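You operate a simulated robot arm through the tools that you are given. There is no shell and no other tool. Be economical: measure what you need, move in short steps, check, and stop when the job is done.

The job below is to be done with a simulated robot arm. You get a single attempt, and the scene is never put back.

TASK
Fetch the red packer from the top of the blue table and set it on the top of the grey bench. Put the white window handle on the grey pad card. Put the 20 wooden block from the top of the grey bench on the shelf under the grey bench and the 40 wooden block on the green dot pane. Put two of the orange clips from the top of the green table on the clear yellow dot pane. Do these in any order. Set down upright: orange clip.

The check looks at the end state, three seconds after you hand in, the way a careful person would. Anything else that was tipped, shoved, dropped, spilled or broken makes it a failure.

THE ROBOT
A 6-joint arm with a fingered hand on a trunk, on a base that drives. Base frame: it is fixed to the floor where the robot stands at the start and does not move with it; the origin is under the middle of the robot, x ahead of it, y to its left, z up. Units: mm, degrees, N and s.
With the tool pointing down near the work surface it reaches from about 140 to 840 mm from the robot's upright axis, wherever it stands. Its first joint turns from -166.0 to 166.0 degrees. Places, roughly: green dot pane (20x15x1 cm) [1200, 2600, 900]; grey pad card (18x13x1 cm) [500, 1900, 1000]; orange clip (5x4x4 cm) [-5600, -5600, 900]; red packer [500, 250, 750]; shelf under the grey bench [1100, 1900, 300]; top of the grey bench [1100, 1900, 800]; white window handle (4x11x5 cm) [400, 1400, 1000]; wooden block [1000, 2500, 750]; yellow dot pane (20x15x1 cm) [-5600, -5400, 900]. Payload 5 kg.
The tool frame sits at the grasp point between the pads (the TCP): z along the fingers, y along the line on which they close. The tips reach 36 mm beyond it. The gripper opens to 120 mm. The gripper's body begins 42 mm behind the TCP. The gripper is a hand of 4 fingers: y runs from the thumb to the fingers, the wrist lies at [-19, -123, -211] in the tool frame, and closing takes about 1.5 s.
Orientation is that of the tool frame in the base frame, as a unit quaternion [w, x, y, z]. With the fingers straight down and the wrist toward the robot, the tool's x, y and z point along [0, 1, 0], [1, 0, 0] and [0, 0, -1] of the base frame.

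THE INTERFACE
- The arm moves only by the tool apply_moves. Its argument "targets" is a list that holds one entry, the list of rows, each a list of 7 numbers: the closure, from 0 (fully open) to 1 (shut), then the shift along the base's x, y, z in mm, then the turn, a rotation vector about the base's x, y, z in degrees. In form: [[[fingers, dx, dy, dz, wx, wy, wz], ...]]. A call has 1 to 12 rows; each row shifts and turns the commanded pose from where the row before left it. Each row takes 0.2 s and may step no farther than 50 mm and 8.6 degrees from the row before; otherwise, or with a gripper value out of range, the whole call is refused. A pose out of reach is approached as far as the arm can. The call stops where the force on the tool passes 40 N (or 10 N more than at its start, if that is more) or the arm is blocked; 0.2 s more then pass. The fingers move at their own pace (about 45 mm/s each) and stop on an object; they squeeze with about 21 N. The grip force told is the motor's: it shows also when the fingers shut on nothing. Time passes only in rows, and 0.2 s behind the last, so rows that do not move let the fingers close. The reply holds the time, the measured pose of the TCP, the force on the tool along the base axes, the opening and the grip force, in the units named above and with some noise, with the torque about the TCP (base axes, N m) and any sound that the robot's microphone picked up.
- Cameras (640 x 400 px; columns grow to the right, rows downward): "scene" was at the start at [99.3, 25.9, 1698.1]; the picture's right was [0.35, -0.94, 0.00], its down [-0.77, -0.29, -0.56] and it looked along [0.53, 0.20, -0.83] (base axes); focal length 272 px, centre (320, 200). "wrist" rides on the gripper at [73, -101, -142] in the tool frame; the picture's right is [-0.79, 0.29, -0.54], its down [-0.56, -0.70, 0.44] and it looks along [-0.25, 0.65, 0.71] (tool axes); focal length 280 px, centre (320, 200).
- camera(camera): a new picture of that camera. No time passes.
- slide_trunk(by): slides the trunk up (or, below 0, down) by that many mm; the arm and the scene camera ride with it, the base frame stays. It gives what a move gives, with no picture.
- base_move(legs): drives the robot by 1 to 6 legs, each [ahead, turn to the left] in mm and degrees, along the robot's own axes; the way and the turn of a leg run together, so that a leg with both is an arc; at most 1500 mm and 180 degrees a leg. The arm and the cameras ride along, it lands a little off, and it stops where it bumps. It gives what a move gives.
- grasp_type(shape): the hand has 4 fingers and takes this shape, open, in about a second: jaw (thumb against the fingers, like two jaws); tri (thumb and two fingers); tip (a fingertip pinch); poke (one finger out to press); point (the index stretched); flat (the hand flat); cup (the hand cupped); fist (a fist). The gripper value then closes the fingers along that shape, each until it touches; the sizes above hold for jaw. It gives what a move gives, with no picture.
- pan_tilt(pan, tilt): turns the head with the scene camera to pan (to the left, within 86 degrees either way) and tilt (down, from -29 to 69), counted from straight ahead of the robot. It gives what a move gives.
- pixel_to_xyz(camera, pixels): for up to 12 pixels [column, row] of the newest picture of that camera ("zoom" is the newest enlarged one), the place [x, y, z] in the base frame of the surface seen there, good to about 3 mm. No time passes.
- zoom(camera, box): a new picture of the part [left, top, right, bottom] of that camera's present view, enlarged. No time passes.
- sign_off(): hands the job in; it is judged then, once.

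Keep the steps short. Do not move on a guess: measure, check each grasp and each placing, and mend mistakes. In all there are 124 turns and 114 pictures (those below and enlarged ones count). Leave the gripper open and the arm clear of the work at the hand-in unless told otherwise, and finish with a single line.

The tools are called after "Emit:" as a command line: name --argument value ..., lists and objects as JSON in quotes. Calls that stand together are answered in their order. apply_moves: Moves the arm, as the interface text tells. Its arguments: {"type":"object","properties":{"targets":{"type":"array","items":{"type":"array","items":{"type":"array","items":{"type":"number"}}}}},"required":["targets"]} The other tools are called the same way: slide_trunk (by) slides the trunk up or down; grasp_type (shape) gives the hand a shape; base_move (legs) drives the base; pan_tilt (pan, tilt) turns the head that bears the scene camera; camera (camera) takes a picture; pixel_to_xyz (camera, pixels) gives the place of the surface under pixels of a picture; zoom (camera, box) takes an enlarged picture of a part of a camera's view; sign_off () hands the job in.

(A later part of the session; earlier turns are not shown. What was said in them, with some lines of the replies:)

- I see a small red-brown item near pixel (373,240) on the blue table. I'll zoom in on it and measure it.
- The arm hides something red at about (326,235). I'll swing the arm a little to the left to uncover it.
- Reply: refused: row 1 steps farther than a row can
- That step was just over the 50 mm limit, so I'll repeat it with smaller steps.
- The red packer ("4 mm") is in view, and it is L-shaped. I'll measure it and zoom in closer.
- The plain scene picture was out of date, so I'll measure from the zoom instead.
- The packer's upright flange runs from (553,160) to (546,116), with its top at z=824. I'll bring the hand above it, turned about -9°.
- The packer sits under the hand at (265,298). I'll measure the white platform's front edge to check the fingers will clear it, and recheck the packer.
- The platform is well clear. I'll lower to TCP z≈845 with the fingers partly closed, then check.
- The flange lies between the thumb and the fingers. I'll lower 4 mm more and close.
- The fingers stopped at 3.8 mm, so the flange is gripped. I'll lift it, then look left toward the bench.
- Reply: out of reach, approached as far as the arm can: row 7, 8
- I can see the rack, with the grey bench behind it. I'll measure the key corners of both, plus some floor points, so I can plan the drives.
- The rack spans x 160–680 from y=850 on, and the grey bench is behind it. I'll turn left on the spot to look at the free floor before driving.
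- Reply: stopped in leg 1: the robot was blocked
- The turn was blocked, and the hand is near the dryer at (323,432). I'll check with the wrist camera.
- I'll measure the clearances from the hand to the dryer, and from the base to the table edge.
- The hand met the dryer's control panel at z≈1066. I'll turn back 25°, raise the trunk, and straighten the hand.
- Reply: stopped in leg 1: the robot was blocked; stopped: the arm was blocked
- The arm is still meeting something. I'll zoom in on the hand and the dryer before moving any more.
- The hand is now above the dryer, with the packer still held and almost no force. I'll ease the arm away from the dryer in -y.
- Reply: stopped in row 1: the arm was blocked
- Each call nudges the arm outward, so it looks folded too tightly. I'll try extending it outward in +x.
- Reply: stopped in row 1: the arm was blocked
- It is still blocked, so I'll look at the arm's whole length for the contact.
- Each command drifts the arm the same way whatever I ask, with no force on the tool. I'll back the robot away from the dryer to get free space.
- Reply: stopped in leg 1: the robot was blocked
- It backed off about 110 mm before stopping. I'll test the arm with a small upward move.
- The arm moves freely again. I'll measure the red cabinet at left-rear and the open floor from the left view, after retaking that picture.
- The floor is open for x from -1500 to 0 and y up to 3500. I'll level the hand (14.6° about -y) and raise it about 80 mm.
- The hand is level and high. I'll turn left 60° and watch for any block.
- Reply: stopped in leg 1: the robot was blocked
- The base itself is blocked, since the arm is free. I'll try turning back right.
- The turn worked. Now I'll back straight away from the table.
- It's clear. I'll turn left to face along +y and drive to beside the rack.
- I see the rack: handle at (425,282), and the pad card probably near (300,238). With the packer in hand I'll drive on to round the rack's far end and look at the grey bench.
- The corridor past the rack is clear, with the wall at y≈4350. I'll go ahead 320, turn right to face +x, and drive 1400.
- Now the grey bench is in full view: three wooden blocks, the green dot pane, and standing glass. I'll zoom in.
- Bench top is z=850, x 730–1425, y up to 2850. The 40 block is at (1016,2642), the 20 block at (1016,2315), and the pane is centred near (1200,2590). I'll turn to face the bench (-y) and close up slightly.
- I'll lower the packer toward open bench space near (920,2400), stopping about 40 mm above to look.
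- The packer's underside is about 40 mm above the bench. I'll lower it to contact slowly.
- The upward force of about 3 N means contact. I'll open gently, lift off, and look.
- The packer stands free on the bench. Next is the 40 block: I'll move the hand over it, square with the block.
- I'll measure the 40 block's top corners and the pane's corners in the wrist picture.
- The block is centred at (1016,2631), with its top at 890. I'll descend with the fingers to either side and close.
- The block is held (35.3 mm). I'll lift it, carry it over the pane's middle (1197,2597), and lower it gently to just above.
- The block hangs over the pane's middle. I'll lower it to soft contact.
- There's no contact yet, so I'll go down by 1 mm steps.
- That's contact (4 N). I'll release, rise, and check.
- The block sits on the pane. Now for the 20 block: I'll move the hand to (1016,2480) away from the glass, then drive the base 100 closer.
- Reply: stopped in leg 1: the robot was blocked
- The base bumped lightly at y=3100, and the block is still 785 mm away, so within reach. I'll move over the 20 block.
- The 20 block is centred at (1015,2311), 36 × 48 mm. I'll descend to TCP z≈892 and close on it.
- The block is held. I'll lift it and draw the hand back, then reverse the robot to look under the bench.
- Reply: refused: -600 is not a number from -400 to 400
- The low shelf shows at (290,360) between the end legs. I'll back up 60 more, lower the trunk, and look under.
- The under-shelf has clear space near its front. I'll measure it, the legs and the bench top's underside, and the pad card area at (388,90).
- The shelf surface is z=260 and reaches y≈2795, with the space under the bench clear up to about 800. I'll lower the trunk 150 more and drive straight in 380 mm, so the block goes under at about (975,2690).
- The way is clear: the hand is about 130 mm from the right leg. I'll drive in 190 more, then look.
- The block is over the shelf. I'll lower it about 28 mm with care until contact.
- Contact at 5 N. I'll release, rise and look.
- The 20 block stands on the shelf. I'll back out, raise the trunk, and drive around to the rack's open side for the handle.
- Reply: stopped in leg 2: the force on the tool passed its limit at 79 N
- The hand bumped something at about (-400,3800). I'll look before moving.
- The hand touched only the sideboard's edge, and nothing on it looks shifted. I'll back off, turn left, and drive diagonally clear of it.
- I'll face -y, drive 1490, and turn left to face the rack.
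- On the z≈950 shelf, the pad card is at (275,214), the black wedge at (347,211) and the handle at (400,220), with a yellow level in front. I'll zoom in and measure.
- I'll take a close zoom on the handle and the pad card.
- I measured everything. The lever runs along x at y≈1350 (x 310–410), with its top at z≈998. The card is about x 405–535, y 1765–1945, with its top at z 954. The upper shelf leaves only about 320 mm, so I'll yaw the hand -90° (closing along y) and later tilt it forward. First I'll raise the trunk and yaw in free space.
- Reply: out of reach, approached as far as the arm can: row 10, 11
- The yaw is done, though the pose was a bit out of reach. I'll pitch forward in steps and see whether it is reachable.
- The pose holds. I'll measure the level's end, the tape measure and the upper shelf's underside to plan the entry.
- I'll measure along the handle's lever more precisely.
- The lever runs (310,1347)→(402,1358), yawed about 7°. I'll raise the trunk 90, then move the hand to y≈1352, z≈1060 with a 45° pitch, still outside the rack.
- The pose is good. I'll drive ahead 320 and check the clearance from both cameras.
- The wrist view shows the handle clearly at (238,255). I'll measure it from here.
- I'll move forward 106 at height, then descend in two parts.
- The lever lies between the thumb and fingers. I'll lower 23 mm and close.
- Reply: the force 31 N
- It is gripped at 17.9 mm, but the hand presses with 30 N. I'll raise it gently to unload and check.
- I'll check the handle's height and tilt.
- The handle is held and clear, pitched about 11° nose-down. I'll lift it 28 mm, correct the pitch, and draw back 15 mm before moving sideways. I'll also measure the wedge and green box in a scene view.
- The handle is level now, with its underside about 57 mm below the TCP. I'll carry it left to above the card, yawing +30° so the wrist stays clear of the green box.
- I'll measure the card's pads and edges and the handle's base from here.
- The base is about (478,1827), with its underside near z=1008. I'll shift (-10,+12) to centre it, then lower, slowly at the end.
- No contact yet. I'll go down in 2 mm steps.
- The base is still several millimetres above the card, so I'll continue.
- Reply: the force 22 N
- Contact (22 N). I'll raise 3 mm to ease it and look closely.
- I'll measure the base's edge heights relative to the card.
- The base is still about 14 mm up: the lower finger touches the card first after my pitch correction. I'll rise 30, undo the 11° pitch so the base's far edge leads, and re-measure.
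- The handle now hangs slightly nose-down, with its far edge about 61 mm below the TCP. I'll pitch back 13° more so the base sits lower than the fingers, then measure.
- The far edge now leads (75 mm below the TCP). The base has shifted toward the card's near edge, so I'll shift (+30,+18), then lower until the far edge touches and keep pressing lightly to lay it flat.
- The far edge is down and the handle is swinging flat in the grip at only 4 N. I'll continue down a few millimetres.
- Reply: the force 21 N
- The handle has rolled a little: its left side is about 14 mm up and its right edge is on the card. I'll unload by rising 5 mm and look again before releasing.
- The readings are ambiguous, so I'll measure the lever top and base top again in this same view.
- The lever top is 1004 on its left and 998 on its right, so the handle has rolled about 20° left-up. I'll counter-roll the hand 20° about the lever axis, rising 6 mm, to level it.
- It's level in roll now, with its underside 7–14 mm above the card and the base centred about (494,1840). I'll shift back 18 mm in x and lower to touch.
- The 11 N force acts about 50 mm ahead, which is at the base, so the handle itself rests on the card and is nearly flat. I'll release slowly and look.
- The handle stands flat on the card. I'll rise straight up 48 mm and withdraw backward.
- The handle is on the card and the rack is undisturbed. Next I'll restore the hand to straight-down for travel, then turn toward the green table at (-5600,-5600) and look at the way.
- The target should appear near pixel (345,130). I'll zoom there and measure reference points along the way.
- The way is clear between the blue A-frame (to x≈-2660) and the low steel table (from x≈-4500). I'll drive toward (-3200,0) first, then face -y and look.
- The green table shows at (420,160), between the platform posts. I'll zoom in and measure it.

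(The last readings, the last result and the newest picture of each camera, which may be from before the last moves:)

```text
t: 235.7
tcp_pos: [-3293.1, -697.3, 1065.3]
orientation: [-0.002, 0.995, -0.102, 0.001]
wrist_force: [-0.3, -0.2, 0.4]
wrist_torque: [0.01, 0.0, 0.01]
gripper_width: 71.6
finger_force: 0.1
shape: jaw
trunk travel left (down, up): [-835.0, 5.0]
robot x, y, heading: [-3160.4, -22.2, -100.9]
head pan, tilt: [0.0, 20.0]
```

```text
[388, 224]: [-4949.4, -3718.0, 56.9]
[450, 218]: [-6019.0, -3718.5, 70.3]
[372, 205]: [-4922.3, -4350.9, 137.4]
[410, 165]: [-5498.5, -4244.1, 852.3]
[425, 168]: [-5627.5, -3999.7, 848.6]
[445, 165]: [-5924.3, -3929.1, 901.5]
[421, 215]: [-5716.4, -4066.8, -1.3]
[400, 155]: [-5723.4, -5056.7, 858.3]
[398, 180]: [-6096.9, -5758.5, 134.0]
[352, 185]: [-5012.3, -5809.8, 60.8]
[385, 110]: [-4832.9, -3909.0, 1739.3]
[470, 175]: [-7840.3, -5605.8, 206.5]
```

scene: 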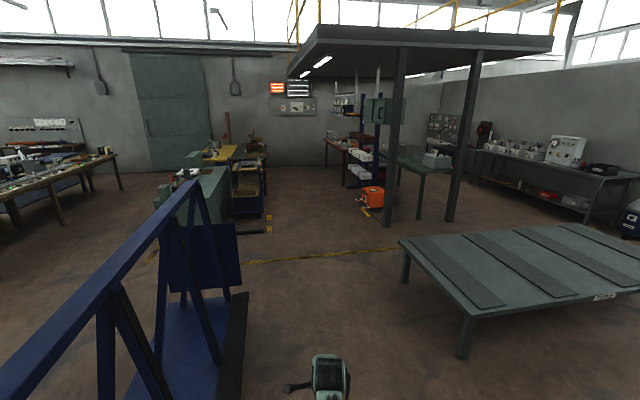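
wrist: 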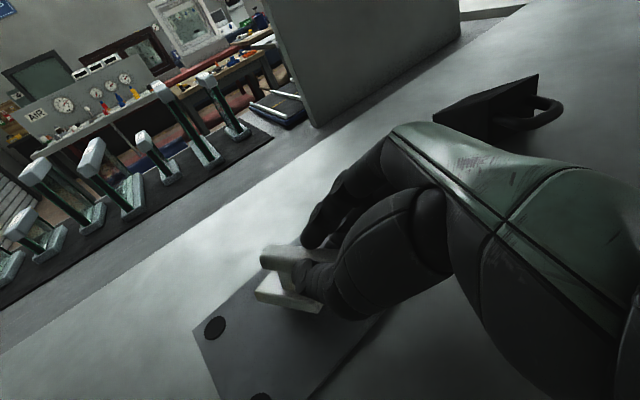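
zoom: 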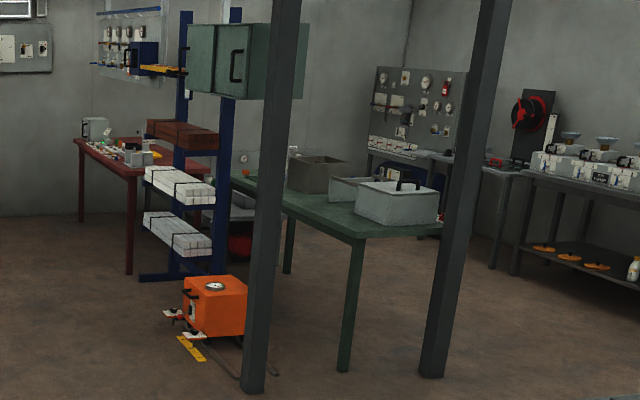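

The green table's top is z=850 with its near end at y≈-3950, and the clips lie farther along near y≈-5600. I'll drive ahead along the open aisle to about (-4000,-4100) for a closer look.

Emit:
base_move --legs '[[0, -2], [1400, 0], [1400, 0], [1300, 0]]'

Emit:
pan_tilt --pan -40 --tilt 20

Emit:
camera --camera "scene"

```text
t: 239.1
tcp_pos: [-3354.3, -945.2, 1064.1]
orientation: [-0.002, 0.994, -0.105, -0.001]
wrist_force: [0.1, -0.6, 0.6]
wrist_torque: [0.02, 0.05, 0.0]
gripper_width: 71.8
finger_force: 0.0
shape: jaw
trunk travel left (down, up): [-835.0, 5.0]
robot x, y, heading: [-3221.6, -270.5, -93.5]
head pan, tilt: [0.0, 20.0]
stopped in leg 2: the robot was blocked; the commanded pose is now the measured one
```

```text
t: 240.2
tcp_pos: [-3353.9, -945.3, 1064.2]
orientation: [-0.001, 0.995, -0.104, 0.0]
wrist_force: [0.1, -1.1, 0.3]
wrist_torque: [0.02, 0.01, -0.01]
gripper_width: 71.9
finger_force: 0.2
shape: jaw
trunk travel left (down, up): [-835.0, 5.0]
robot x, y, heading: [-3218.9, -274.2, -93.6]
head pan, tilt: [-40.0, 20.0]
```

```text
28 pictures are left
```

scene: 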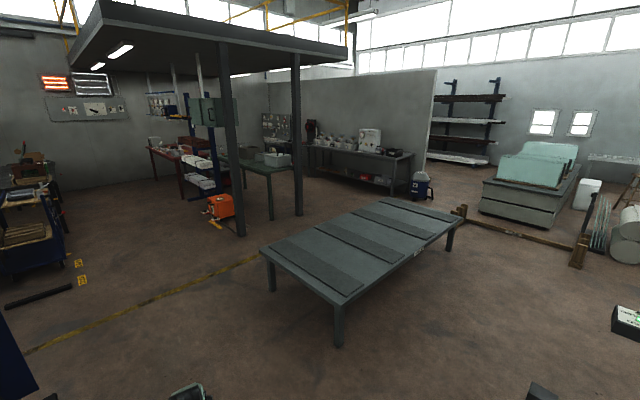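

The base bumped the A-frame's foot. I'll check that it wasn't displaced, then back off.

Emit:
base_move --legs '[[-150, 0]]'

Emit:
pan_tilt --pan 15 --tilt 45

Emit:
camera --camera "scene"

Emit:
pixel_to_xyz --camera "scene" --pixels '[[150, 150], [200, 150], [250, 150], [150, 200], [200, 200], [250, 200], [150, 250], [200, 250], [250, 250], [100, 100], [400, 200], [320, 150]]'

```text
t: 241.6
tcp_pos: [-3345.3, -794.8, 1064.0]
orientation: [-0.003, 0.994, -0.106, -0.001]
wrist_force: [-0.2, -0.2, -0.1]
wrist_torque: [0.04, 0.01, -0.02]
gripper_width: 71.8
finger_force: 0.1
shape: jaw
trunk travel left (down, up): [-835.0, 5.0]
robot x, y, heading: [-3208.1, -117.2, -94.0]
head pan, tilt: [-40.0, 20.0]
```

```text
t: 242.8
tcp_pos: [-3345.6, -793.6, 1064.6]
orientation: [-0.003, 0.994, -0.107, -0.001]
wrist_force: [0.2, 0.6, 0.3]
wrist_torque: [-0.03, 0.0, -0.03]
gripper_width: 72.1
finger_force: 0.0
shape: jaw
trunk travel left (down, up): [-835.0, 5.0]
robot x, y, heading: [-3209.8, -120.4, -93.8]
head pan, tilt: [15.0, 45.0]
```

```text
27 pictures are left
```

scene: 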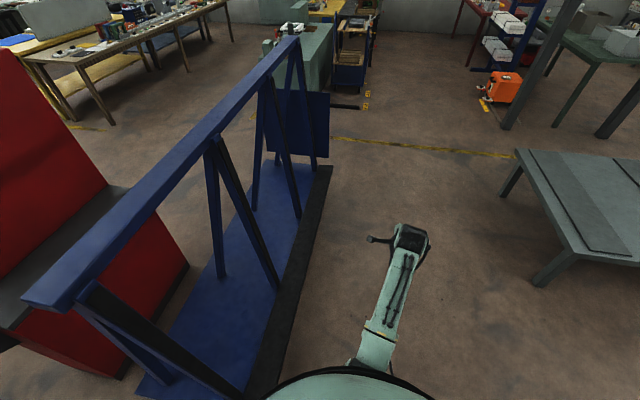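

```text
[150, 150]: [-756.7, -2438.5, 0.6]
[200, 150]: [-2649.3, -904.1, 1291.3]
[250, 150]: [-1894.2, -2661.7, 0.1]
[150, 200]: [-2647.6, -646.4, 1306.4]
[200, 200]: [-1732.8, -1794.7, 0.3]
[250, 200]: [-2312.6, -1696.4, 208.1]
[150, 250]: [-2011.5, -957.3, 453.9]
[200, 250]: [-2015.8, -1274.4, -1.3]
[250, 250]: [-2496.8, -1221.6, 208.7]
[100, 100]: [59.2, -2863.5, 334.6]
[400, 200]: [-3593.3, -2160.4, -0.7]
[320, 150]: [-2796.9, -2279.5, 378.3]
```

The A-frame looks undisturbed, and its base edge is at x≈-2850. I'll back up more, sidestep right to x≈-3550, then go down the aisle.

Emit:
base_move --legs '[[-300, 0], [0, -40], [550, 0], [0, 42], [1300, 0]]'

```text
t: 259.7
tcp_pos: [-3709.9, -2261.6, 1065.4]
orientation: [-0.002, 0.997, -0.081, -0.001]
wrist_force: [0.1, 0.0, -0.1]
wrist_torque: [0.02, -0.01, -0.01]
gripper_width: 71.7
finger_force: 0.0
shape: jaw
trunk travel left (down, up): [-835.0, 5.0]
robot x, y, heading: [-3605.2, -1583.4, -90.9]
head pan, tilt: [15.0, 45.0]
```

Clear. I'll continue to about (-3930,-4260) and look right at the table.

Emit:
base_move --legs '[[0, -6], [1400, 0], [1300, 0]]'

Emit:
pan_tilt --pan -45 --tilt 28

Emit:
camera --camera "scene"

Emit:
pixel_to_xyz --camera "scene" --pixels '[[320, 300], [320, 200], [320, 150], [220, 200], [250, 250], [400, 200], [450, 200], [400, 150], [280, 150], [500, 250], [200, 300], [350, 180]]'

```text
t: 274.8
tcp_pos: [-4086.8, -4953.7, 1064.4]
orientation: [-0.002, 0.992, -0.122, -0.001]
wrist_force: [-0.6, -0.1, 0.2]
wrist_torque: [0.0, 0.0, 0.02]
gripper_width: 71.9
finger_force: 0.0
shape: jaw
trunk travel left (down, up): [-835.0, 5.0]
robot x, y, heading: [-3925.5, -4284.9, -95.7]
head pan, tilt: [15.0, 45.0]
```

```text
t: 276.1
tcp_pos: [-4087.1, -4953.2, 1064.7]
orientation: [-0.002, 0.992, -0.123, 0.0]
wrist_force: [0.4, -0.1, 0.2]
wrist_torque: [0.01, -0.03, 0.01]
gripper_width: 71.8
finger_force: 0.1
shape: jaw
trunk travel left (down, up): [-835.0, 5.0]
robot x, y, heading: [-3929.8, -4282.7, -95.5]
head pan, tilt: [-45.0, 28.0]
```

```text
26 pictures are left
```

scene: 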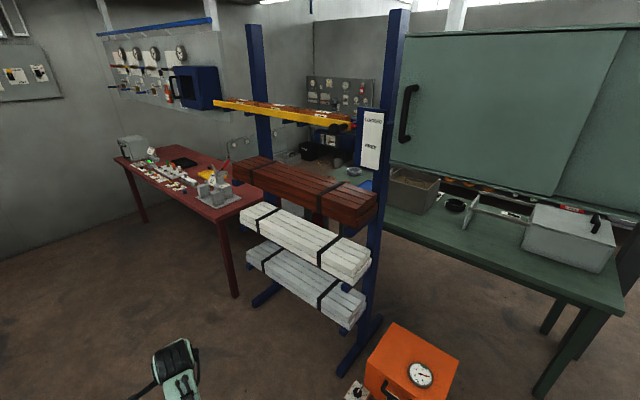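

```text
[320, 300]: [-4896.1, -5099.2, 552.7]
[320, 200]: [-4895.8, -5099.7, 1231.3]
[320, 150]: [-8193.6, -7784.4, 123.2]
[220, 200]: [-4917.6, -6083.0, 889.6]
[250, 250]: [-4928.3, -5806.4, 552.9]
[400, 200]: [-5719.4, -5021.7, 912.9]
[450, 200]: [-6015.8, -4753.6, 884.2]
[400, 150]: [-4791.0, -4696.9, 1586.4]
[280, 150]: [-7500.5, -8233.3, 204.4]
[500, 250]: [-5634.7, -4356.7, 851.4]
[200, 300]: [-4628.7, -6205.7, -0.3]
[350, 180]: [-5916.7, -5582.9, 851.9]
```

The stock rack blocks the table's east side, so I'll go around by the north and reach in from the west. I'll reverse to y≈-2990 and face -x to look.

Emit:
base_move --legs '[[-1300, 0], [0, -84.5]]'

Emit:
pan_tilt --pan 0 --tilt 22

Emit:
camera --camera "scene"

Emit:
pixel_to_xyz --camera "scene" --pixels '[[320, 300], [320, 250], [320, 200], [320, 170], [420, 250], [220, 250], [250, 200], [380, 200], [420, 200], [200, 200], [280, 180], [350, 180]]'

```text
t: 287.5
tcp_pos: [-4506.2, -2930.9, 1065.6]
orientation: [0.002, -0.67, 0.742, -0.001]
wrist_force: [-0.2, -0.4, -1.0]
wrist_torque: [-0.03, 0.01, -0.02]
gripper_width: 71.8
finger_force: 0.1
shape: jaw
trunk travel left (down, up): [-835.0, 5.0]
robot x, y, heading: [-3819.1, -2990.6, -177.4]
head pan, tilt: [-45.0, 28.0]
```

```text
t: 288.6
tcp_pos: [-4505.8, -2930.8, 1063.9]
orientation: [0.001, -0.67, 0.742, -0.001]
wrist_force: [0.5, 0.2, 0.8]
wrist_torque: [-0.02, 0.01, 0.01]
gripper_width: 71.8
finger_force: 0.0
shape: jaw
trunk travel left (down, up): [-835.0, 5.0]
robot x, y, heading: [-3821.7, -2992.9, -177.9]
head pan, tilt: [0.0, 22.0]
```

```text
25 pictures are left
```

scene: 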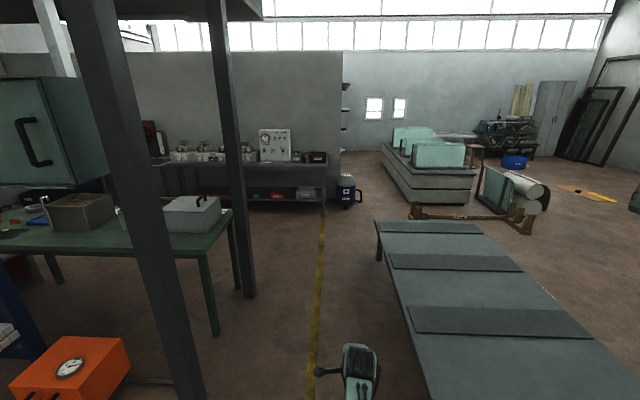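

```text
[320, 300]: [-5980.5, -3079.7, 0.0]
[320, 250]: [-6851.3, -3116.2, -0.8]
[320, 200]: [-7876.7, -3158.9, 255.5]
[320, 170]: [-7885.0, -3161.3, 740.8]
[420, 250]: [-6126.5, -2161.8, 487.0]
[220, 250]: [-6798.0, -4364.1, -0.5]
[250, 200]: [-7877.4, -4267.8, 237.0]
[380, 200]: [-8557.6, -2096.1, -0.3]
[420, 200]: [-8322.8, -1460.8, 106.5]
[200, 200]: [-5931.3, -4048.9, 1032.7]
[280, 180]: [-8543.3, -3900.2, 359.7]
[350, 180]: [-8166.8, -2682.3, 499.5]
```

The corridor is clear, and the wall bench starts at x≈-7880. I'll drive 2950 to x≈-6770, turn south, and go to y≈-4900 for a look at the table.

Emit:
base_move --legs '[[1475, 0], [1475, 0], [0, 88], [1500, 0], [600, 0]]'

Emit:
pan_tilt --pan 45 --tilt 35

Emit:
camera --camera "scene"

Emit:
pixel_to_xyz --camera "scene" --pixels '[[320, 250], [320, 200], [250, 200], [380, 200], [420, 200], [200, 200], [280, 150], [350, 150], [320, 300], [420, 260], [220, 250], [400, 300]]'

```text
t: 319.8
tcp_pos: [-6936.8, -5850.6, 1065.8]
orientation: [-0.003, 0.997, -0.081, 0.0]
wrist_force: [-0.1, -0.5, -0.5]
wrist_torque: [0.0, -0.01, 0.0]
gripper_width: 72.0
finger_force: 0.0
shape: jaw
trunk travel left (down, up): [-835.0, 5.0]
robot x, y, heading: [-6831.2, -5170.2, -91.0]
head pan, tilt: [0.0, 22.0]
```

```text
t: 320.9
tcp_pos: [-6935.9, -5850.8, 1065.0]
orientation: [-0.002, 0.997, -0.082, 0.0]
wrist_force: [-0.1, 0.2, -0.5]
wrist_torque: [-0.01, -0.02, 0.0]
gripper_width: 71.9
finger_force: 0.1
shape: jaw
trunk travel left (down, up): [-835.0, 5.0]
robot x, y, heading: [-6835.1, -5170.0, -90.9]
head pan, tilt: [45.0, 35.0]
```

```text
24 pictures are left
```

scene: 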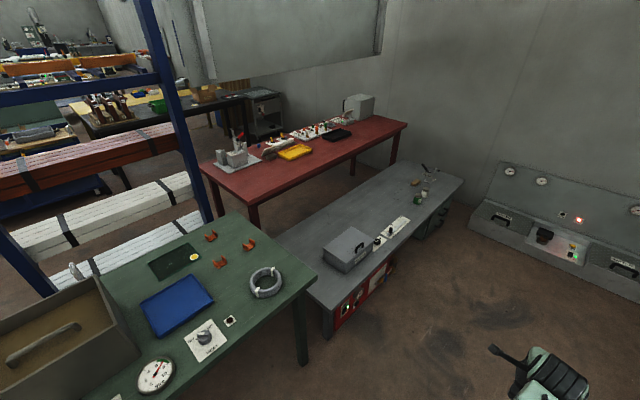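

```text
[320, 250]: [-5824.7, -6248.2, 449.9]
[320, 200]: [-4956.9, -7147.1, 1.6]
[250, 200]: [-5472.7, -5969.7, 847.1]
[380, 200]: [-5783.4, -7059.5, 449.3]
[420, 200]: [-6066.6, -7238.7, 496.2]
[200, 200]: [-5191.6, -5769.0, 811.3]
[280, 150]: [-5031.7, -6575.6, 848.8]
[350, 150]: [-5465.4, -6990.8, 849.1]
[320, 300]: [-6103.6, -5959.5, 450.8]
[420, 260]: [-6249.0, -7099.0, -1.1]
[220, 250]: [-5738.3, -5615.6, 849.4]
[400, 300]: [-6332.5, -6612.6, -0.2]
```

The orange clips and the yellow-dot pane are in view on the green table. I'll zoom in and measure.

Emit:
zoom --camera "scene" --box '[130, 210, 310, 350]'

Emit:
pixel_to_xyz --camera "scene" --pixels '[[211, 237], [249, 246], [219, 263], [175, 262], [150, 265], [188, 245], [201, 258], [164, 278], [194, 257], [265, 283], [318, 280], [230, 320]]'

```text
2.86 times, centred on (220, 280) of scene
```

zoom: 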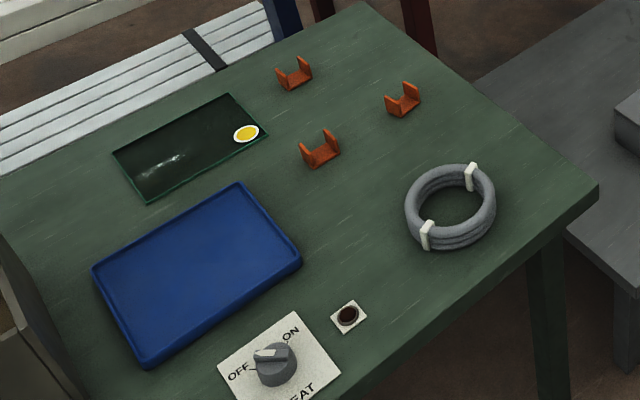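

```text
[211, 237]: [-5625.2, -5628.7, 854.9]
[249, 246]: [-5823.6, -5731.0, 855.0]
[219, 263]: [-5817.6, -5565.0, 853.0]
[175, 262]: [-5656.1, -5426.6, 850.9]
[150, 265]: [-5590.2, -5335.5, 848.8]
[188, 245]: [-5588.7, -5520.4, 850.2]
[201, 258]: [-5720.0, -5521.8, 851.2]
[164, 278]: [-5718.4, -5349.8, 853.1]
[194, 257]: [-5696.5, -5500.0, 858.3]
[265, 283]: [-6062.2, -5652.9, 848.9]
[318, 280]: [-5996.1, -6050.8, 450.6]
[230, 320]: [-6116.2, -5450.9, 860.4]
```

I'll measure the table's west edge before docking there.

Emit:
pixel_to_xyz --camera "scene" --pixels '[[274, 308], [255, 325], [290, 296], [314, 275], [310, 278], [240, 338]]'

Emit:
pixel_to_xyz --camera "zoom" --pixels '[[306, 155], [335, 145], [320, 163], [303, 142], [328, 132], [405, 105], [388, 100], [415, 88], [115, 152], [147, 202], [230, 95], [266, 135]]'

```text
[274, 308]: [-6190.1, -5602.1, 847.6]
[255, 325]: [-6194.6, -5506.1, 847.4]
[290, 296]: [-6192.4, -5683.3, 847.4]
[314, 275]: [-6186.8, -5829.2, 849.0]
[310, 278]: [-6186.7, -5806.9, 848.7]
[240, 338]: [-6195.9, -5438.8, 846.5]
```

```text
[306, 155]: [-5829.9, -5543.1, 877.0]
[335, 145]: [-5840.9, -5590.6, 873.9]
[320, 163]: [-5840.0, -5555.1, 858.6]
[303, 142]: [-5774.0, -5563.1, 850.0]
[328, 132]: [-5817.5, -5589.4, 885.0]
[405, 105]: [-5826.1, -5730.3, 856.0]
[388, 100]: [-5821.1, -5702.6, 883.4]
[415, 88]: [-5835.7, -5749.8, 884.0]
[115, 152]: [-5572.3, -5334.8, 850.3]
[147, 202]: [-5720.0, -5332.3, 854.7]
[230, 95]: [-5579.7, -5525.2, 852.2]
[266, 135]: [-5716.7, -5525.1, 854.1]
```

The west edge is at x=-6192. I'll go south 360, turn left to face the table, and drive in to x≈-6480.

Emit:
base_move --legs '[[350, 0], [0, 91], [340, 0]]'

Emit:
pan_tilt --pan 0 --tilt 50

Emit:
camera --camera "scene"

```text
t: 329.8
tcp_pos: [-5833.9, -5637.7, 1064.9]
orientation: [-0.001, 0.766, 0.643, -0.001]
wrist_force: [-0.5, 0.7, -0.4]
wrist_torque: [0.05, 0.01, 0.0]
gripper_width: 71.8
finger_force: 0.0
shape: jaw
trunk travel left (down, up): [-835.0, 5.0]
robot x, y, heading: [-6510.9, -5526.2, -1.6]
head pan, tilt: [45.0, 35.0]
```

```text
t: 330.9
tcp_pos: [-5831.4, -5638.1, 1065.9]
orientation: [-0.001, 0.765, 0.643, -0.003]
wrist_force: [-0.4, 0.4, -0.8]
wrist_torque: [-0.01, 0.03, 0.0]
gripper_width: 71.9
finger_force: 0.0
shape: jaw
trunk travel left (down, up): [-835.0, 5.0]
robot x, y, heading: [-6510.9, -5527.9, -1.7]
head pan, tilt: [0.0, 50.0]
```

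```text
22 pictures are left
```

scene: 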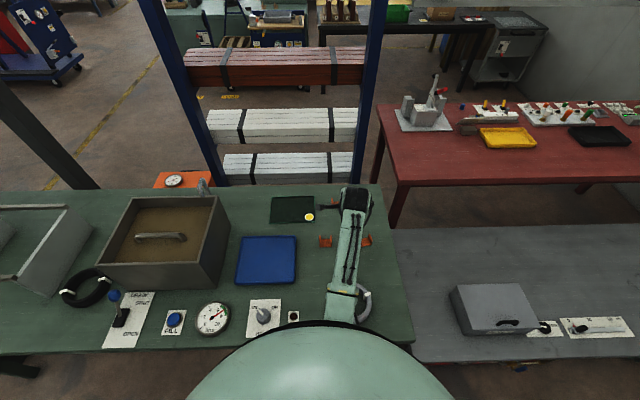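

I'll edge 40 mm closer, then bring the hand over clip C near (-5817,-5566).

Emit:
base_move --legs '[[40, 0]]'

Emit:
apply_moves --targets '[[[0.2, -5, 20, -25, 0, 0, 3.3], [0.2, -5, 20, -25, 0, 0, 3.3], [0.2, -5, 20, -25, 0, 0, 3.4], [0.2, -5, 12, 0, 0, 0, 0]]]'

Emit:
camera --camera "wrist"

```text
t: 331.9
tcp_pos: [-5797.3, -5639.3, 1067.2]
orientation: [0.0, 0.766, 0.642, 0.0]
wrist_force: [0.1, -0.3, -0.1]
wrist_torque: [-0.05, -0.02, 0.02]
gripper_width: 72.1
finger_force: 0.0
shape: jaw
trunk travel left (down, up): [-835.0, 5.0]
robot x, y, heading: [-6470.1, -5529.4, -1.6]
head pan, tilt: [0.0, 50.0]
```

```text
t: 332.9
tcp_pos: [-5813.2, -5567.2, 989.2]
orientation: [0.001, 0.706, 0.708, -0.001]
wrist_force: [0.1, 0.3, 0.3]
wrist_torque: [-0.02, 0.0, 0.02]
gripper_width: 95.7
finger_force: 0.0
shape: jaw
trunk travel left (down, up): [-835.0, 5.0]
robot x, y, heading: [-6471.7, -5527.0, -1.7]
head pan, tilt: [0.0, 50.0]
```

```text
21 pictures are left
```

wrist: 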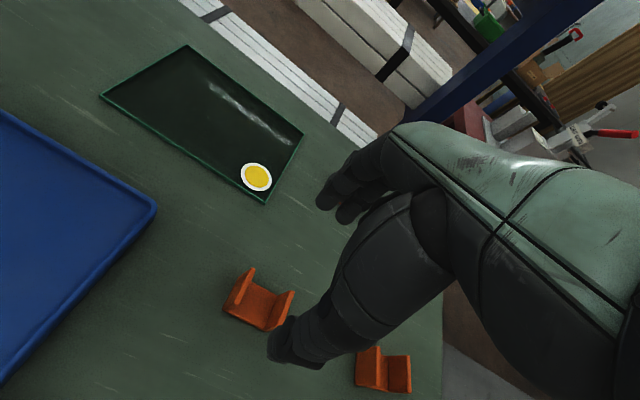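

Emit:
zoom --camera "wrist" --box '[200, 250, 320, 350]'

Emit:
pixel_to_xyz --camera "wrist" --pixels '[[251, 268], [234, 305], [292, 292], [277, 325], [255, 302], [265, 287], [236, 286], [102, 95], [187, 46], [302, 133], [264, 201], [157, 212]]'

```text
4.00 times, centred on (260, 300) of wrist
```

zoom: 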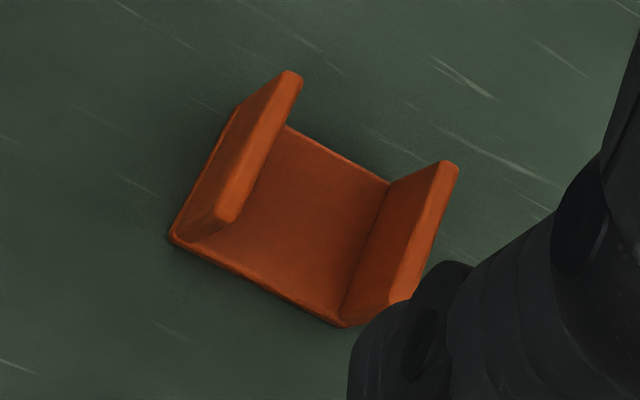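

```text
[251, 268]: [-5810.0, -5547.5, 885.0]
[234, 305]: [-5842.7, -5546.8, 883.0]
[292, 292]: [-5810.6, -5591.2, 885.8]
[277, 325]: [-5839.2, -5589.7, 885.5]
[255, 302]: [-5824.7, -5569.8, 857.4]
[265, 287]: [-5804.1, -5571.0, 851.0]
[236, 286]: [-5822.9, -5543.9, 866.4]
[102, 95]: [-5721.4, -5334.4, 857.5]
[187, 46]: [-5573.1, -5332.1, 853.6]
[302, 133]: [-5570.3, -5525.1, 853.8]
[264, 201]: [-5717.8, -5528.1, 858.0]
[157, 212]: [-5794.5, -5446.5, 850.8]
```

Clip C spans x -5844…-5807 and y -5543…-5594, with its walls up. I'll grip it across its two walls (closing along y), so I'll yaw the hand -90° above it.

Emit:
apply_moves --targets '[[[0.2, -1.1, 0, 0, 0, 0, -8.2], [0.2, -1.1, 0, 0, 0, 0, -8.2], [0.2, -1.1, 0, 0, 0, 0, -8.2], [0.2, -1.1, 0, 0, 0, 0, -8.2], [0.2, -1.1, 0, 0, 0, 0, -8.2], [0.2, -1.1, 0, 0, 0, 0, -8.2], [0.2, -1.1, 0, 0, 0, 0, -8.2], [0.2, -1.1, 0, 0, 0, 0, -8.2], [0.2, -1.1, 0, 0, 0, 0, -8.2], [0.2, -1.1, 0, 0, 0, 0, -8.2], [0.2, -1.1, -1.5, 0, 0, 0, -8.0]]]'

Emit:
camera --camera "wrist"

```text
t: 335.2
tcp_pos: [-5824.7, -5568.7, 988.5]
orientation: [-0.002, 1.0, -0.002, -0.001]
wrist_force: [-0.3, -0.1, -0.7]
wrist_torque: [-0.01, 0.0, 0.01]
gripper_width: 95.8
finger_force: 0.0
shape: jaw
trunk travel left (down, up): [-835.0, 5.0]
robot x, y, heading: [-6470.1, -5531.2, -1.6]
head pan, tilt: [0.0, 50.0]
```

```text
19 pictures are left
```

wrist: 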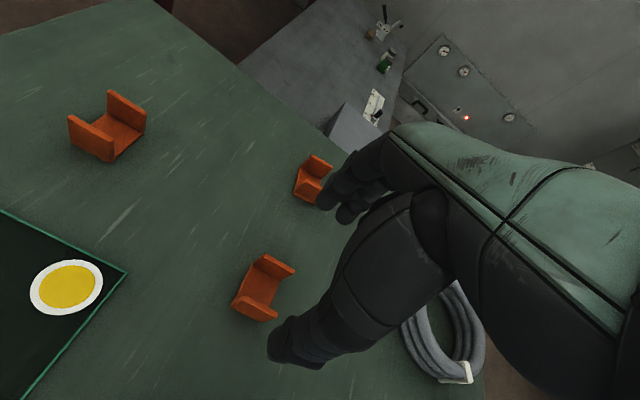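

The clip is in place under the hand at (262,288). I'll descend 95 mm and close on the walls.

Emit:
apply_moves --targets '[[[0.2, 0, 0, -40, 0, 0, 0], [0.2, 0, 0, -35, 0, 0, 0], [0.2, 0, 0, -17, 0, 0, 0], [0.2, 0, 0, -3, 0, 0, 0], [0.5, 0, 0, 0, 0, 0, 0], [0.75, 0, 0, 0, 0, 0, 0], [0.75, 0, 0, 0, 0, 0, 0], [0.75, 0, 0, 0, 0, 0, 0], [0.75, 0, 0, 0, 0, 0, 0]]]'

Emit:
camera --camera "wrist"

```text
t: 337.2
tcp_pos: [-5826.7, -5569.0, 895.6]
orientation: [-0.002, 1.0, 0.0, -0.001]
wrist_force: [-0.4, 0.3, 0.4]
wrist_torque: [0.0, -0.03, -0.01]
gripper_width: 44.9
finger_force: 21.0
shape: jaw
trunk travel left (down, up): [-835.0, 5.0]
robot x, y, heading: [-6472.8, -5532.8, -1.4]
head pan, tilt: [0.0, 50.0]
```

```text
18 pictures are left
```

wrist: 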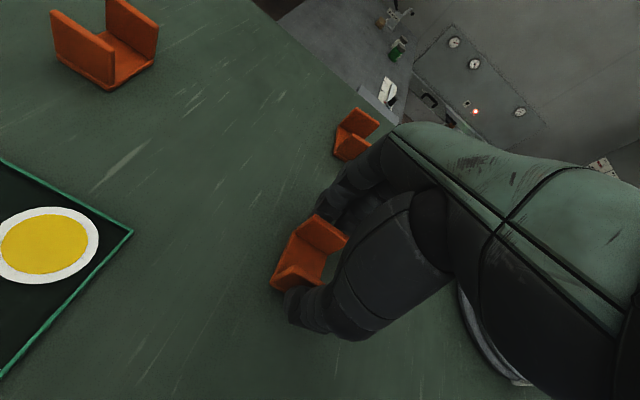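

The clip is held (44.9 mm). I'll lift it 75 mm, then move over the pane while yawing back +90°.

Emit:
apply_moves --targets '[[[0.75, 0, 0, 30, 0, 0, 0], [0.75, 0, 0, 45, 0, 0, 8.2], [0.75, 14, 20, 0, 0, 0, 8.2], [0.75, 14, 20, 0, 0, 0, 8.2], [0.75, 14, 20, 0, 0, 0, 8.2], [0.75, 14, 20, 0, 0, 0, 8.2], [0.75, 15, 20, 0, 0, 0, 8.2], [0.75, 15, 21, 0, 0, 0, 8.2], [0.75, 15, 21, 0, 0, 0, 8.2], [0.75, 15, 21, 0, 0, 0, 8.2], [0.75, 15, 21, 0, 0, 0, 8.2], [0.75, 15, 20, 0, 0, 0, 8]]]'

Emit:
camera --camera "wrist"

```text
t: 339.9
tcp_pos: [-5677.1, -5364.1, 968.1]
orientation: [0.0, 0.707, 0.707, -0.003]
wrist_force: [0.6, 0.3, -0.5]
wrist_torque: [0.02, -0.02, 0.0]
gripper_width: 44.9
finger_force: 20.9
shape: jaw
trunk travel left (down, up): [-835.0, 5.0]
robot x, y, heading: [-6469.6, -5531.2, -1.5]
head pan, tilt: [0.0, 50.0]
```

```text
17 pictures are left
```

wrist: 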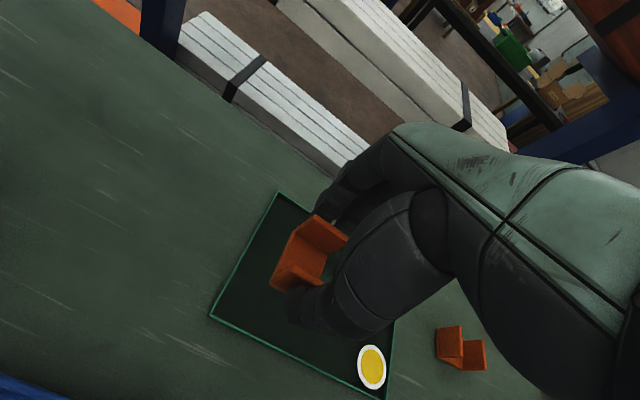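

The clip is over the pane. I'll lower 56 mm, then in small steps to contact.

Emit:
apply_moves --targets '[[[0.75, 0, 0, -30, 0, 0, 0], [0.75, 0, 0, -22, 0, 0, 0], [0.75, 0, 0, -6, 0, 0, 0], [0.75, 0, 0, -2, 0, 0, 0], [0.75, 0, 0, -2, 0, 0, 0], [0.75, 0, 0, -1.5, 0, 0, 0], [0.75, 0, 0, 0, 0, 0, 0]]]'

```text
t: 341.4
tcp_pos: [-5680.8, -5363.5, 906.2]
orientation: [-0.001, 0.708, 0.707, -0.002]
wrist_force: [0.1, 1.2, -0.1]
wrist_torque: [0.01, 0.02, -0.02]
gripper_width: 45.1
finger_force: 21.0
shape: jaw
trunk travel left (down, up): [-835.0, 5.0]
robot x, y, heading: [-6472.1, -5527.6, -1.6]
head pan, tilt: [0.0, 50.0]
```

No contact yet at 906. I'll continue with small steps.

Emit:
apply_moves --targets '[[[0.75, 0, 0, -1.5, 0, 0, 0], [0.75, 0, 0, -1.5, 0, 0, 0], [0.75, 0, 0, -1, 0, 0, 0], [0.75, 0, 0, -1, 0, 0, 0], [0.75, 0, 0, 0, 0, 0, 0]]]'

```text
t: 342.6
tcp_pos: [-5682.0, -5365.0, 901.9]
orientation: [0.0, 0.707, 0.708, -0.002]
wrist_force: [-0.2, 0.2, 0.1]
wrist_torque: [0.02, -0.01, -0.02]
gripper_width: 45.3
finger_force: 20.7
shape: jaw
trunk travel left (down, up): [-835.0, 5.0]
robot x, y, heading: [-6471.6, -5532.6, -1.5]
head pan, tilt: [0.0, 50.0]
```

Emit:
apply_moves --targets '[[[0.75, 0, 0, -1, 0, 0, 0], [0.75, 0, 0, -1, 0, 0, 0], [0.75, 0, 0, 0, 0, 0, 0]]]'

```text
t: 343.4
tcp_pos: [-5681.2, -5363.9, 901.4]
orientation: [-0.002, 0.707, 0.707, -0.001]
wrist_force: [0.8, -1.0, 3.5]
wrist_torque: [-0.04, -0.12, -0.04]
gripper_width: 45.3
finger_force: 20.7
shape: jaw
out of reach, approached as far as the arm can: row 2
trunk travel left (down, up): [-835.0, 5.0]
robot x, y, heading: [-6471.8, -5530.8, -1.5]
head pan, tilt: [0.0, 50.0]
```

Contact (3.5 N). I'll release, rise straight up, and check.

Emit:
apply_moves --targets '[[[0.6, 0, 0, 0, 0, 0, 0], [0.5, 0, 0, 0, 0, 0, 0], [0.42, 0, 0, 0, 0, 0, 0], [0.4, 0, 0, 0, 0, 0, 0], [0.4, 0, 0, 15, 0, 0, 0], [0.4, 0, 0, 30, 0, 0, 0], [0.4, 0, 0, 40, 0, 0, 0], [0.3, 0, 0, 15, 0, 0, 0]]]'

Emit:
camera --camera "wrist"

```text
t: 345.2
tcp_pos: [-5682.6, -5362.9, 1002.5]
orientation: [-0.001, 0.707, 0.707, -0.002]
wrist_force: [0.1, -0.5, -0.3]
wrist_torque: [0.02, -0.02, 0.0]
gripper_width: 83.5
finger_force: 0.0
shape: jaw
trunk travel left (down, up): [-835.0, 5.0]
robot x, y, heading: [-6472.4, -5529.9, -1.7]
head pan, tilt: [0.0, 50.0]
```

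```text
16 pictures are left
```

wrist: 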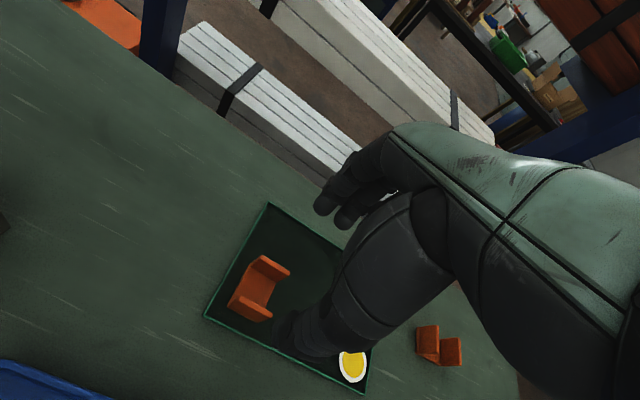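

The first clip stands upright on the pane. I'll move over clip B near (-5826,-5730), yawing -90°.

Emit:
apply_moves --targets '[[[0.2, -13, -33.3, 0, 0, 0, -8.2], [0.2, -13, -33.3, 0, 0, 0, -8.2], [0.2, -13, -33.3, 0, 0, 0, -8.2], [0.2, -13, -33.3, 0, 0, 0, -8.2], [0.2, -13, -33.3, 0, 0, 0, -8.2], [0.2, -13, -33.3, 0, 0, 0, -8.2], [0.2, -13, -33.3, 0, 0, 0, -8.2], [0.2, -13, -33.3, 0, 0, 0, -8.2], [0.2, -13, -33.3, 0, 0, 0, -8.2], [0.2, -13, -33.3, 0, 0, 0, -8.2], [0.2, -13, -32, 0, 0, 0, -8]]]'

Emit:
camera --camera "wrist"

Emit:
zoom --camera "wrist" --box '[200, 230, 340, 340]'

```text
t: 347.6
tcp_pos: [-5824.0, -5730.6, 1002.1]
orientation: [-0.003, 1.0, -0.001, -0.001]
wrist_force: [-0.4, -0.8, -0.1]
wrist_torque: [0.04, 0.0, -0.02]
gripper_width: 95.9
finger_force: 0.1
shape: jaw
trunk travel left (down, up): [-835.0, 5.0]
robot x, y, heading: [-6468.4, -5528.3, -1.3]
head pan, tilt: [0.0, 50.0]
```

```text
15 pictures are left
```

wrist: 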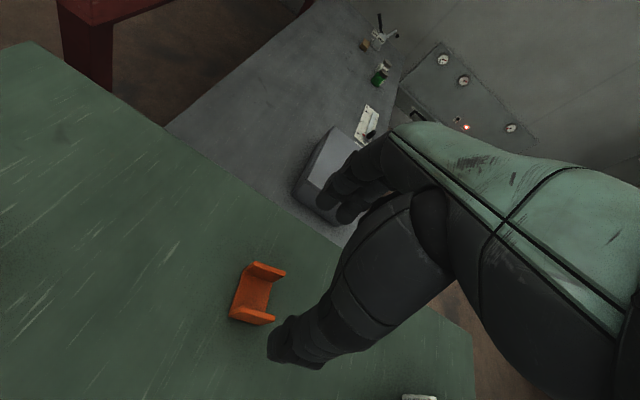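

```text
3.64 times, centred on (270, 285) of wrist
```

zoom: 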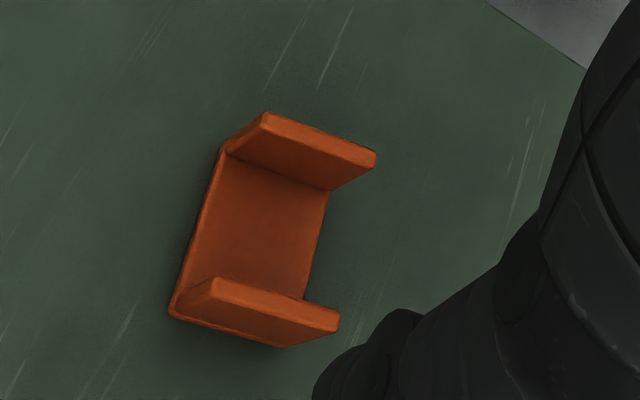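

Emit:
pixel_to_xyz --camera "zoom" --pixels '[[265, 118], [370, 155], [218, 285], [335, 325], [175, 305], [265, 240], [280, 340], [320, 140], [275, 300]]'

```text
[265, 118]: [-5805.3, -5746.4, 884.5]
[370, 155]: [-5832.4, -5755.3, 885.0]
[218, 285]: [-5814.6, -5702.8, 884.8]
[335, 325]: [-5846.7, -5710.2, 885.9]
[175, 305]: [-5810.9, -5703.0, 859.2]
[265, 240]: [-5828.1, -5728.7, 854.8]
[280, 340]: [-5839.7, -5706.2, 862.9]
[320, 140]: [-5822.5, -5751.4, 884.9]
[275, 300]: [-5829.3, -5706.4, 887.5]
```

Clip B is yawed about 15°, with its centre at (-5825,-5729). I'll turn +15°, descend and close.

Emit:
apply_moves --targets '[[[0.2, -1, 2, -20, 0, 0, 7.5], [0.2, 0, 0, -35, 0, 0, 7.5], [0.2, 0, 0, -35, 0, 0, 0], [0.2, 0, 0, -14, 0, 0, 0], [0.2, 0, 0, -3, 0, 0, 0], [0.5, 0, 0, 0, 0, 0, 0], [0.75, 0, 0, 0, 0, 0, 0], [0.75, 0, 0, 0, 0, 0, 0], [0.75, 0, 0, 0, 0, 0, 0], [0.75, 0, 0, 0, 0, 0, 0]]]'

Emit:
camera --camera "wrist"

```text
t: 349.9
tcp_pos: [-5826.6, -5728.3, 895.0]
orientation: [-0.001, 0.991, 0.131, 0.0]
wrist_force: [0.2, 0.5, 0.2]
wrist_torque: [-0.02, -0.01, 0.04]
gripper_width: 45.0
finger_force: 21.2
shape: jaw
trunk travel left (down, up): [-835.0, 5.0]
robot x, y, heading: [-6471.4, -5529.8, -1.4]
head pan, tilt: [0.0, 50.0]
```

```text
13 pictures are left
```

wrist: 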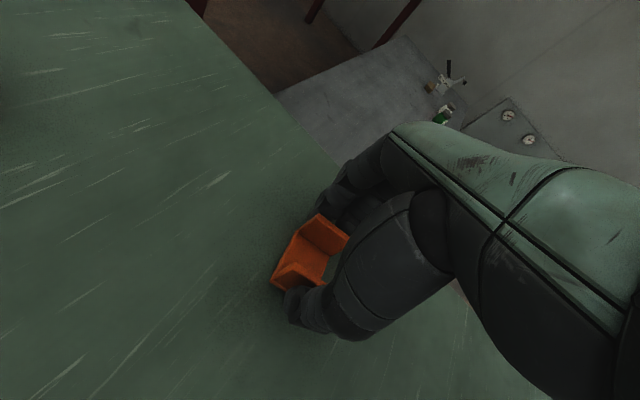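

Held. I'll lift it and carry it to (-5682,-5472) on the pane, yawing +75°.

Emit:
apply_moves --targets '[[[0.75, 0, 0, 30, 0, 0, 0], [0.75, 0, 0, 45, 0, 0, 0], [0.75, 14.5, 25.6, 0, 0, 0, 7.5], [0.75, 14.5, 25.6, 0, 0, 0, 7.5], [0.75, 14.5, 25.6, 0, 0, 0, 7.5], [0.75, 14.5, 25.6, 0, 0, 0, 7.5], [0.75, 14.5, 25.6, 0, 0, 0, 7.5], [0.75, 14.5, 25.6, 0, 0, 0, 7.5], [0.75, 14.5, 25.6, 0, 0, 0, 7.5], [0.75, 14.5, 25.6, 0, 0, 0, 7.5], [0.75, 14.5, 25.6, 0, 0, 0, 7.5], [0.75, 14.5, 25.6, 0, 0, 0, 7.5]]]'

Emit:
camera --camera "wrist"

```text
t: 352.4
tcp_pos: [-5679.6, -5468.8, 966.8]
orientation: [-0.001, 0.706, 0.708, -0.003]
wrist_force: [-0.2, -0.4, 0.1]
wrist_torque: [0.03, 0.0, 0.04]
gripper_width: 44.9
finger_force: 20.4
shape: jaw
trunk travel left (down, up): [-835.0, 5.0]
robot x, y, heading: [-6472.9, -5529.1, -1.3]
head pan, tilt: [0.0, 50.0]
```

```text
12 pictures are left
```

wrist: 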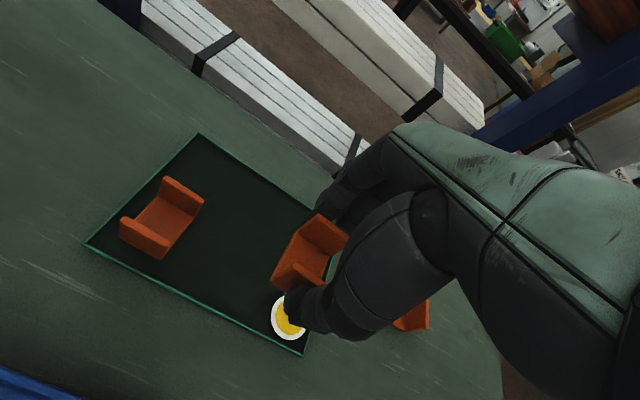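

The second clip is over free pane space, clear of the first. I'll lower it to contact.

Emit:
apply_moves --targets '[[[0.75, 0, 0, -30, 0, 0, 0], [0.75, 0, 0, -22, 0, 0, 0], [0.75, 0, 0, -8, 0, 0, 0], [0.75, 0, 0, -2, 0, 0, 0], [0.75, 0, 0, -1.5, 0, 0, 0], [0.75, 0, 0, -1.5, 0, 0, 0], [0.75, 0, 0, -1, 0, 0, 0], [0.75, 0, 0, 0, 0, 0, 0]]]'

```text
t: 354.2
tcp_pos: [-5680.7, -5471.2, 902.4]
orientation: [-0.001, 0.707, 0.707, -0.001]
wrist_force: [0.1, 0.1, 0.7]
wrist_torque: [0.02, 0.02, -0.01]
gripper_width: 45.0
finger_force: 21.1
shape: jaw
trunk travel left (down, up): [-835.0, 5.0]
robot x, y, heading: [-6473.4, -5528.1, -1.6]
head pan, tilt: [0.0, 50.0]
```

Emit:
apply_moves --targets '[[[0.75, 0, 0, -1, 0, 0, 0], [0.75, 0, 0, -1, 0, 0, 0], [0.75, 0, 0, 0, 0, 0, 0]]]'

```text
t: 355.1
tcp_pos: [-5681.9, -5471.2, 899.4]
orientation: [0.0, 0.707, 0.707, -0.002]
wrist_force: [0.0, 0.7, -0.2]
wrist_torque: [-0.05, -0.03, -0.02]
gripper_width: 45.2
finger_force: 21.0
shape: jaw
trunk travel left (down, up): [-835.0, 5.0]
robot x, y, heading: [-6470.0, -5529.5, -1.7]
head pan, tilt: [0.0, 50.0]
```

Emit:
apply_moves --targets '[[[0.75, 0, 0, -1, 0, 0, 0], [0.75, 0, 0, -1, 0, 0, 0], [0.75, 0, 0, 0, 0, 0, 0]]]'

```text
t: 355.9
tcp_pos: [-5681.1, -5471.3, 899.1]
orientation: [0.0, 0.707, 0.707, -0.002]
wrist_force: [1.1, -0.4, 5.2]
wrist_torque: [0.0, -0.15, -0.01]
gripper_width: 44.9
finger_force: 21.1
shape: jaw
trunk travel left (down, up): [-835.0, 5.0]
robot x, y, heading: [-6467.4, -5526.7, -1.4]
head pan, tilt: [0.0, 50.0]
```

Contact at 5 N. I'll release, rise, and check.

Emit:
apply_moves --targets '[[[0.6, 0, 0, 0, 0, 0, 0], [0.5, 0, 0, 0, 0, 0, 0], [0.42, 0, 0, 0, 0, 0, 0], [0.4, 0, 0, 0, 0, 0, 0], [0.4, 0, 0, 15, 0, 0, 0], [0.4, 0, 0, 30, 0, 0, 0], [0.3, 0, 0, 45, 0, 0, 0], [0.2, -10, 0, 45, 0, 0, 0], [0, -20, 0, 30, 0, 0, 0], [0, 0, 0, 0, 0, 0, 0]]]'

Emit:
camera --camera "wrist"

```text
t: 358.1
tcp_pos: [-5711.9, -5471.8, 1064.3]
orientation: [-0.001, 0.707, 0.707, -0.002]
wrist_force: [0.4, -0.2, -0.3]
wrist_torque: [-0.03, -0.04, 0.03]
gripper_width: 119.8
finger_force: 0.0
shape: jaw
trunk travel left (down, up): [-835.0, 5.0]
robot x, y, heading: [-6471.2, -5528.9, -1.4]
head pan, tilt: [0.0, 50.0]
```

```text
11 pictures are left
```

wrist: 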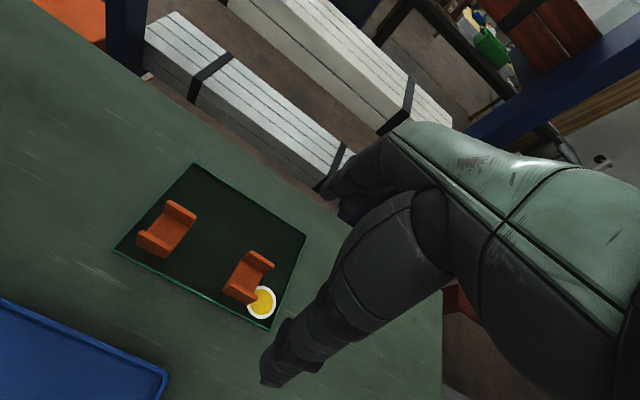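

Both clips stand upright on the pane. I'll back the robot away and take one last look.

Emit:
base_move --legs '[[-300, 0]]'

Emit:
camera --camera "scene"

```text
t: 360.3
tcp_pos: [-6020.5, -5459.4, 1064.8]
orientation: [-0.001, 0.704, 0.71, -0.003]
wrist_force: [0.6, 0.3, -0.3]
wrist_torque: [-0.03, -0.01, 0.02]
gripper_width: 119.5
finger_force: 0.0
shape: jaw
trunk travel left (down, up): [-835.0, 5.0]
robot x, y, heading: [-6784.1, -5520.8, -1.5]
head pan, tilt: [0.0, 50.0]
```

```text
10 pictures are left
```

scene: 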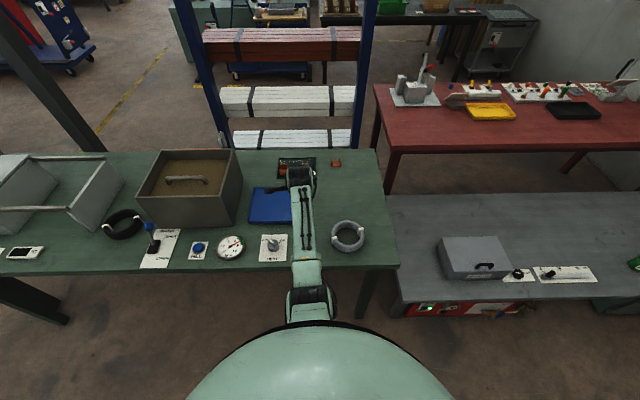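

Every placing is done, the gripper is open and the arm is clear, so I'll hand in.

Emit:
sign_off

```text
The job is handed in.
```

All five placings are done and were checked by camera when set down, but the robot bumped the dryer, the sideboard edge (79 N) and the A-frame foot on the way; none looked moved, though I never measured the dryer's position against its start.
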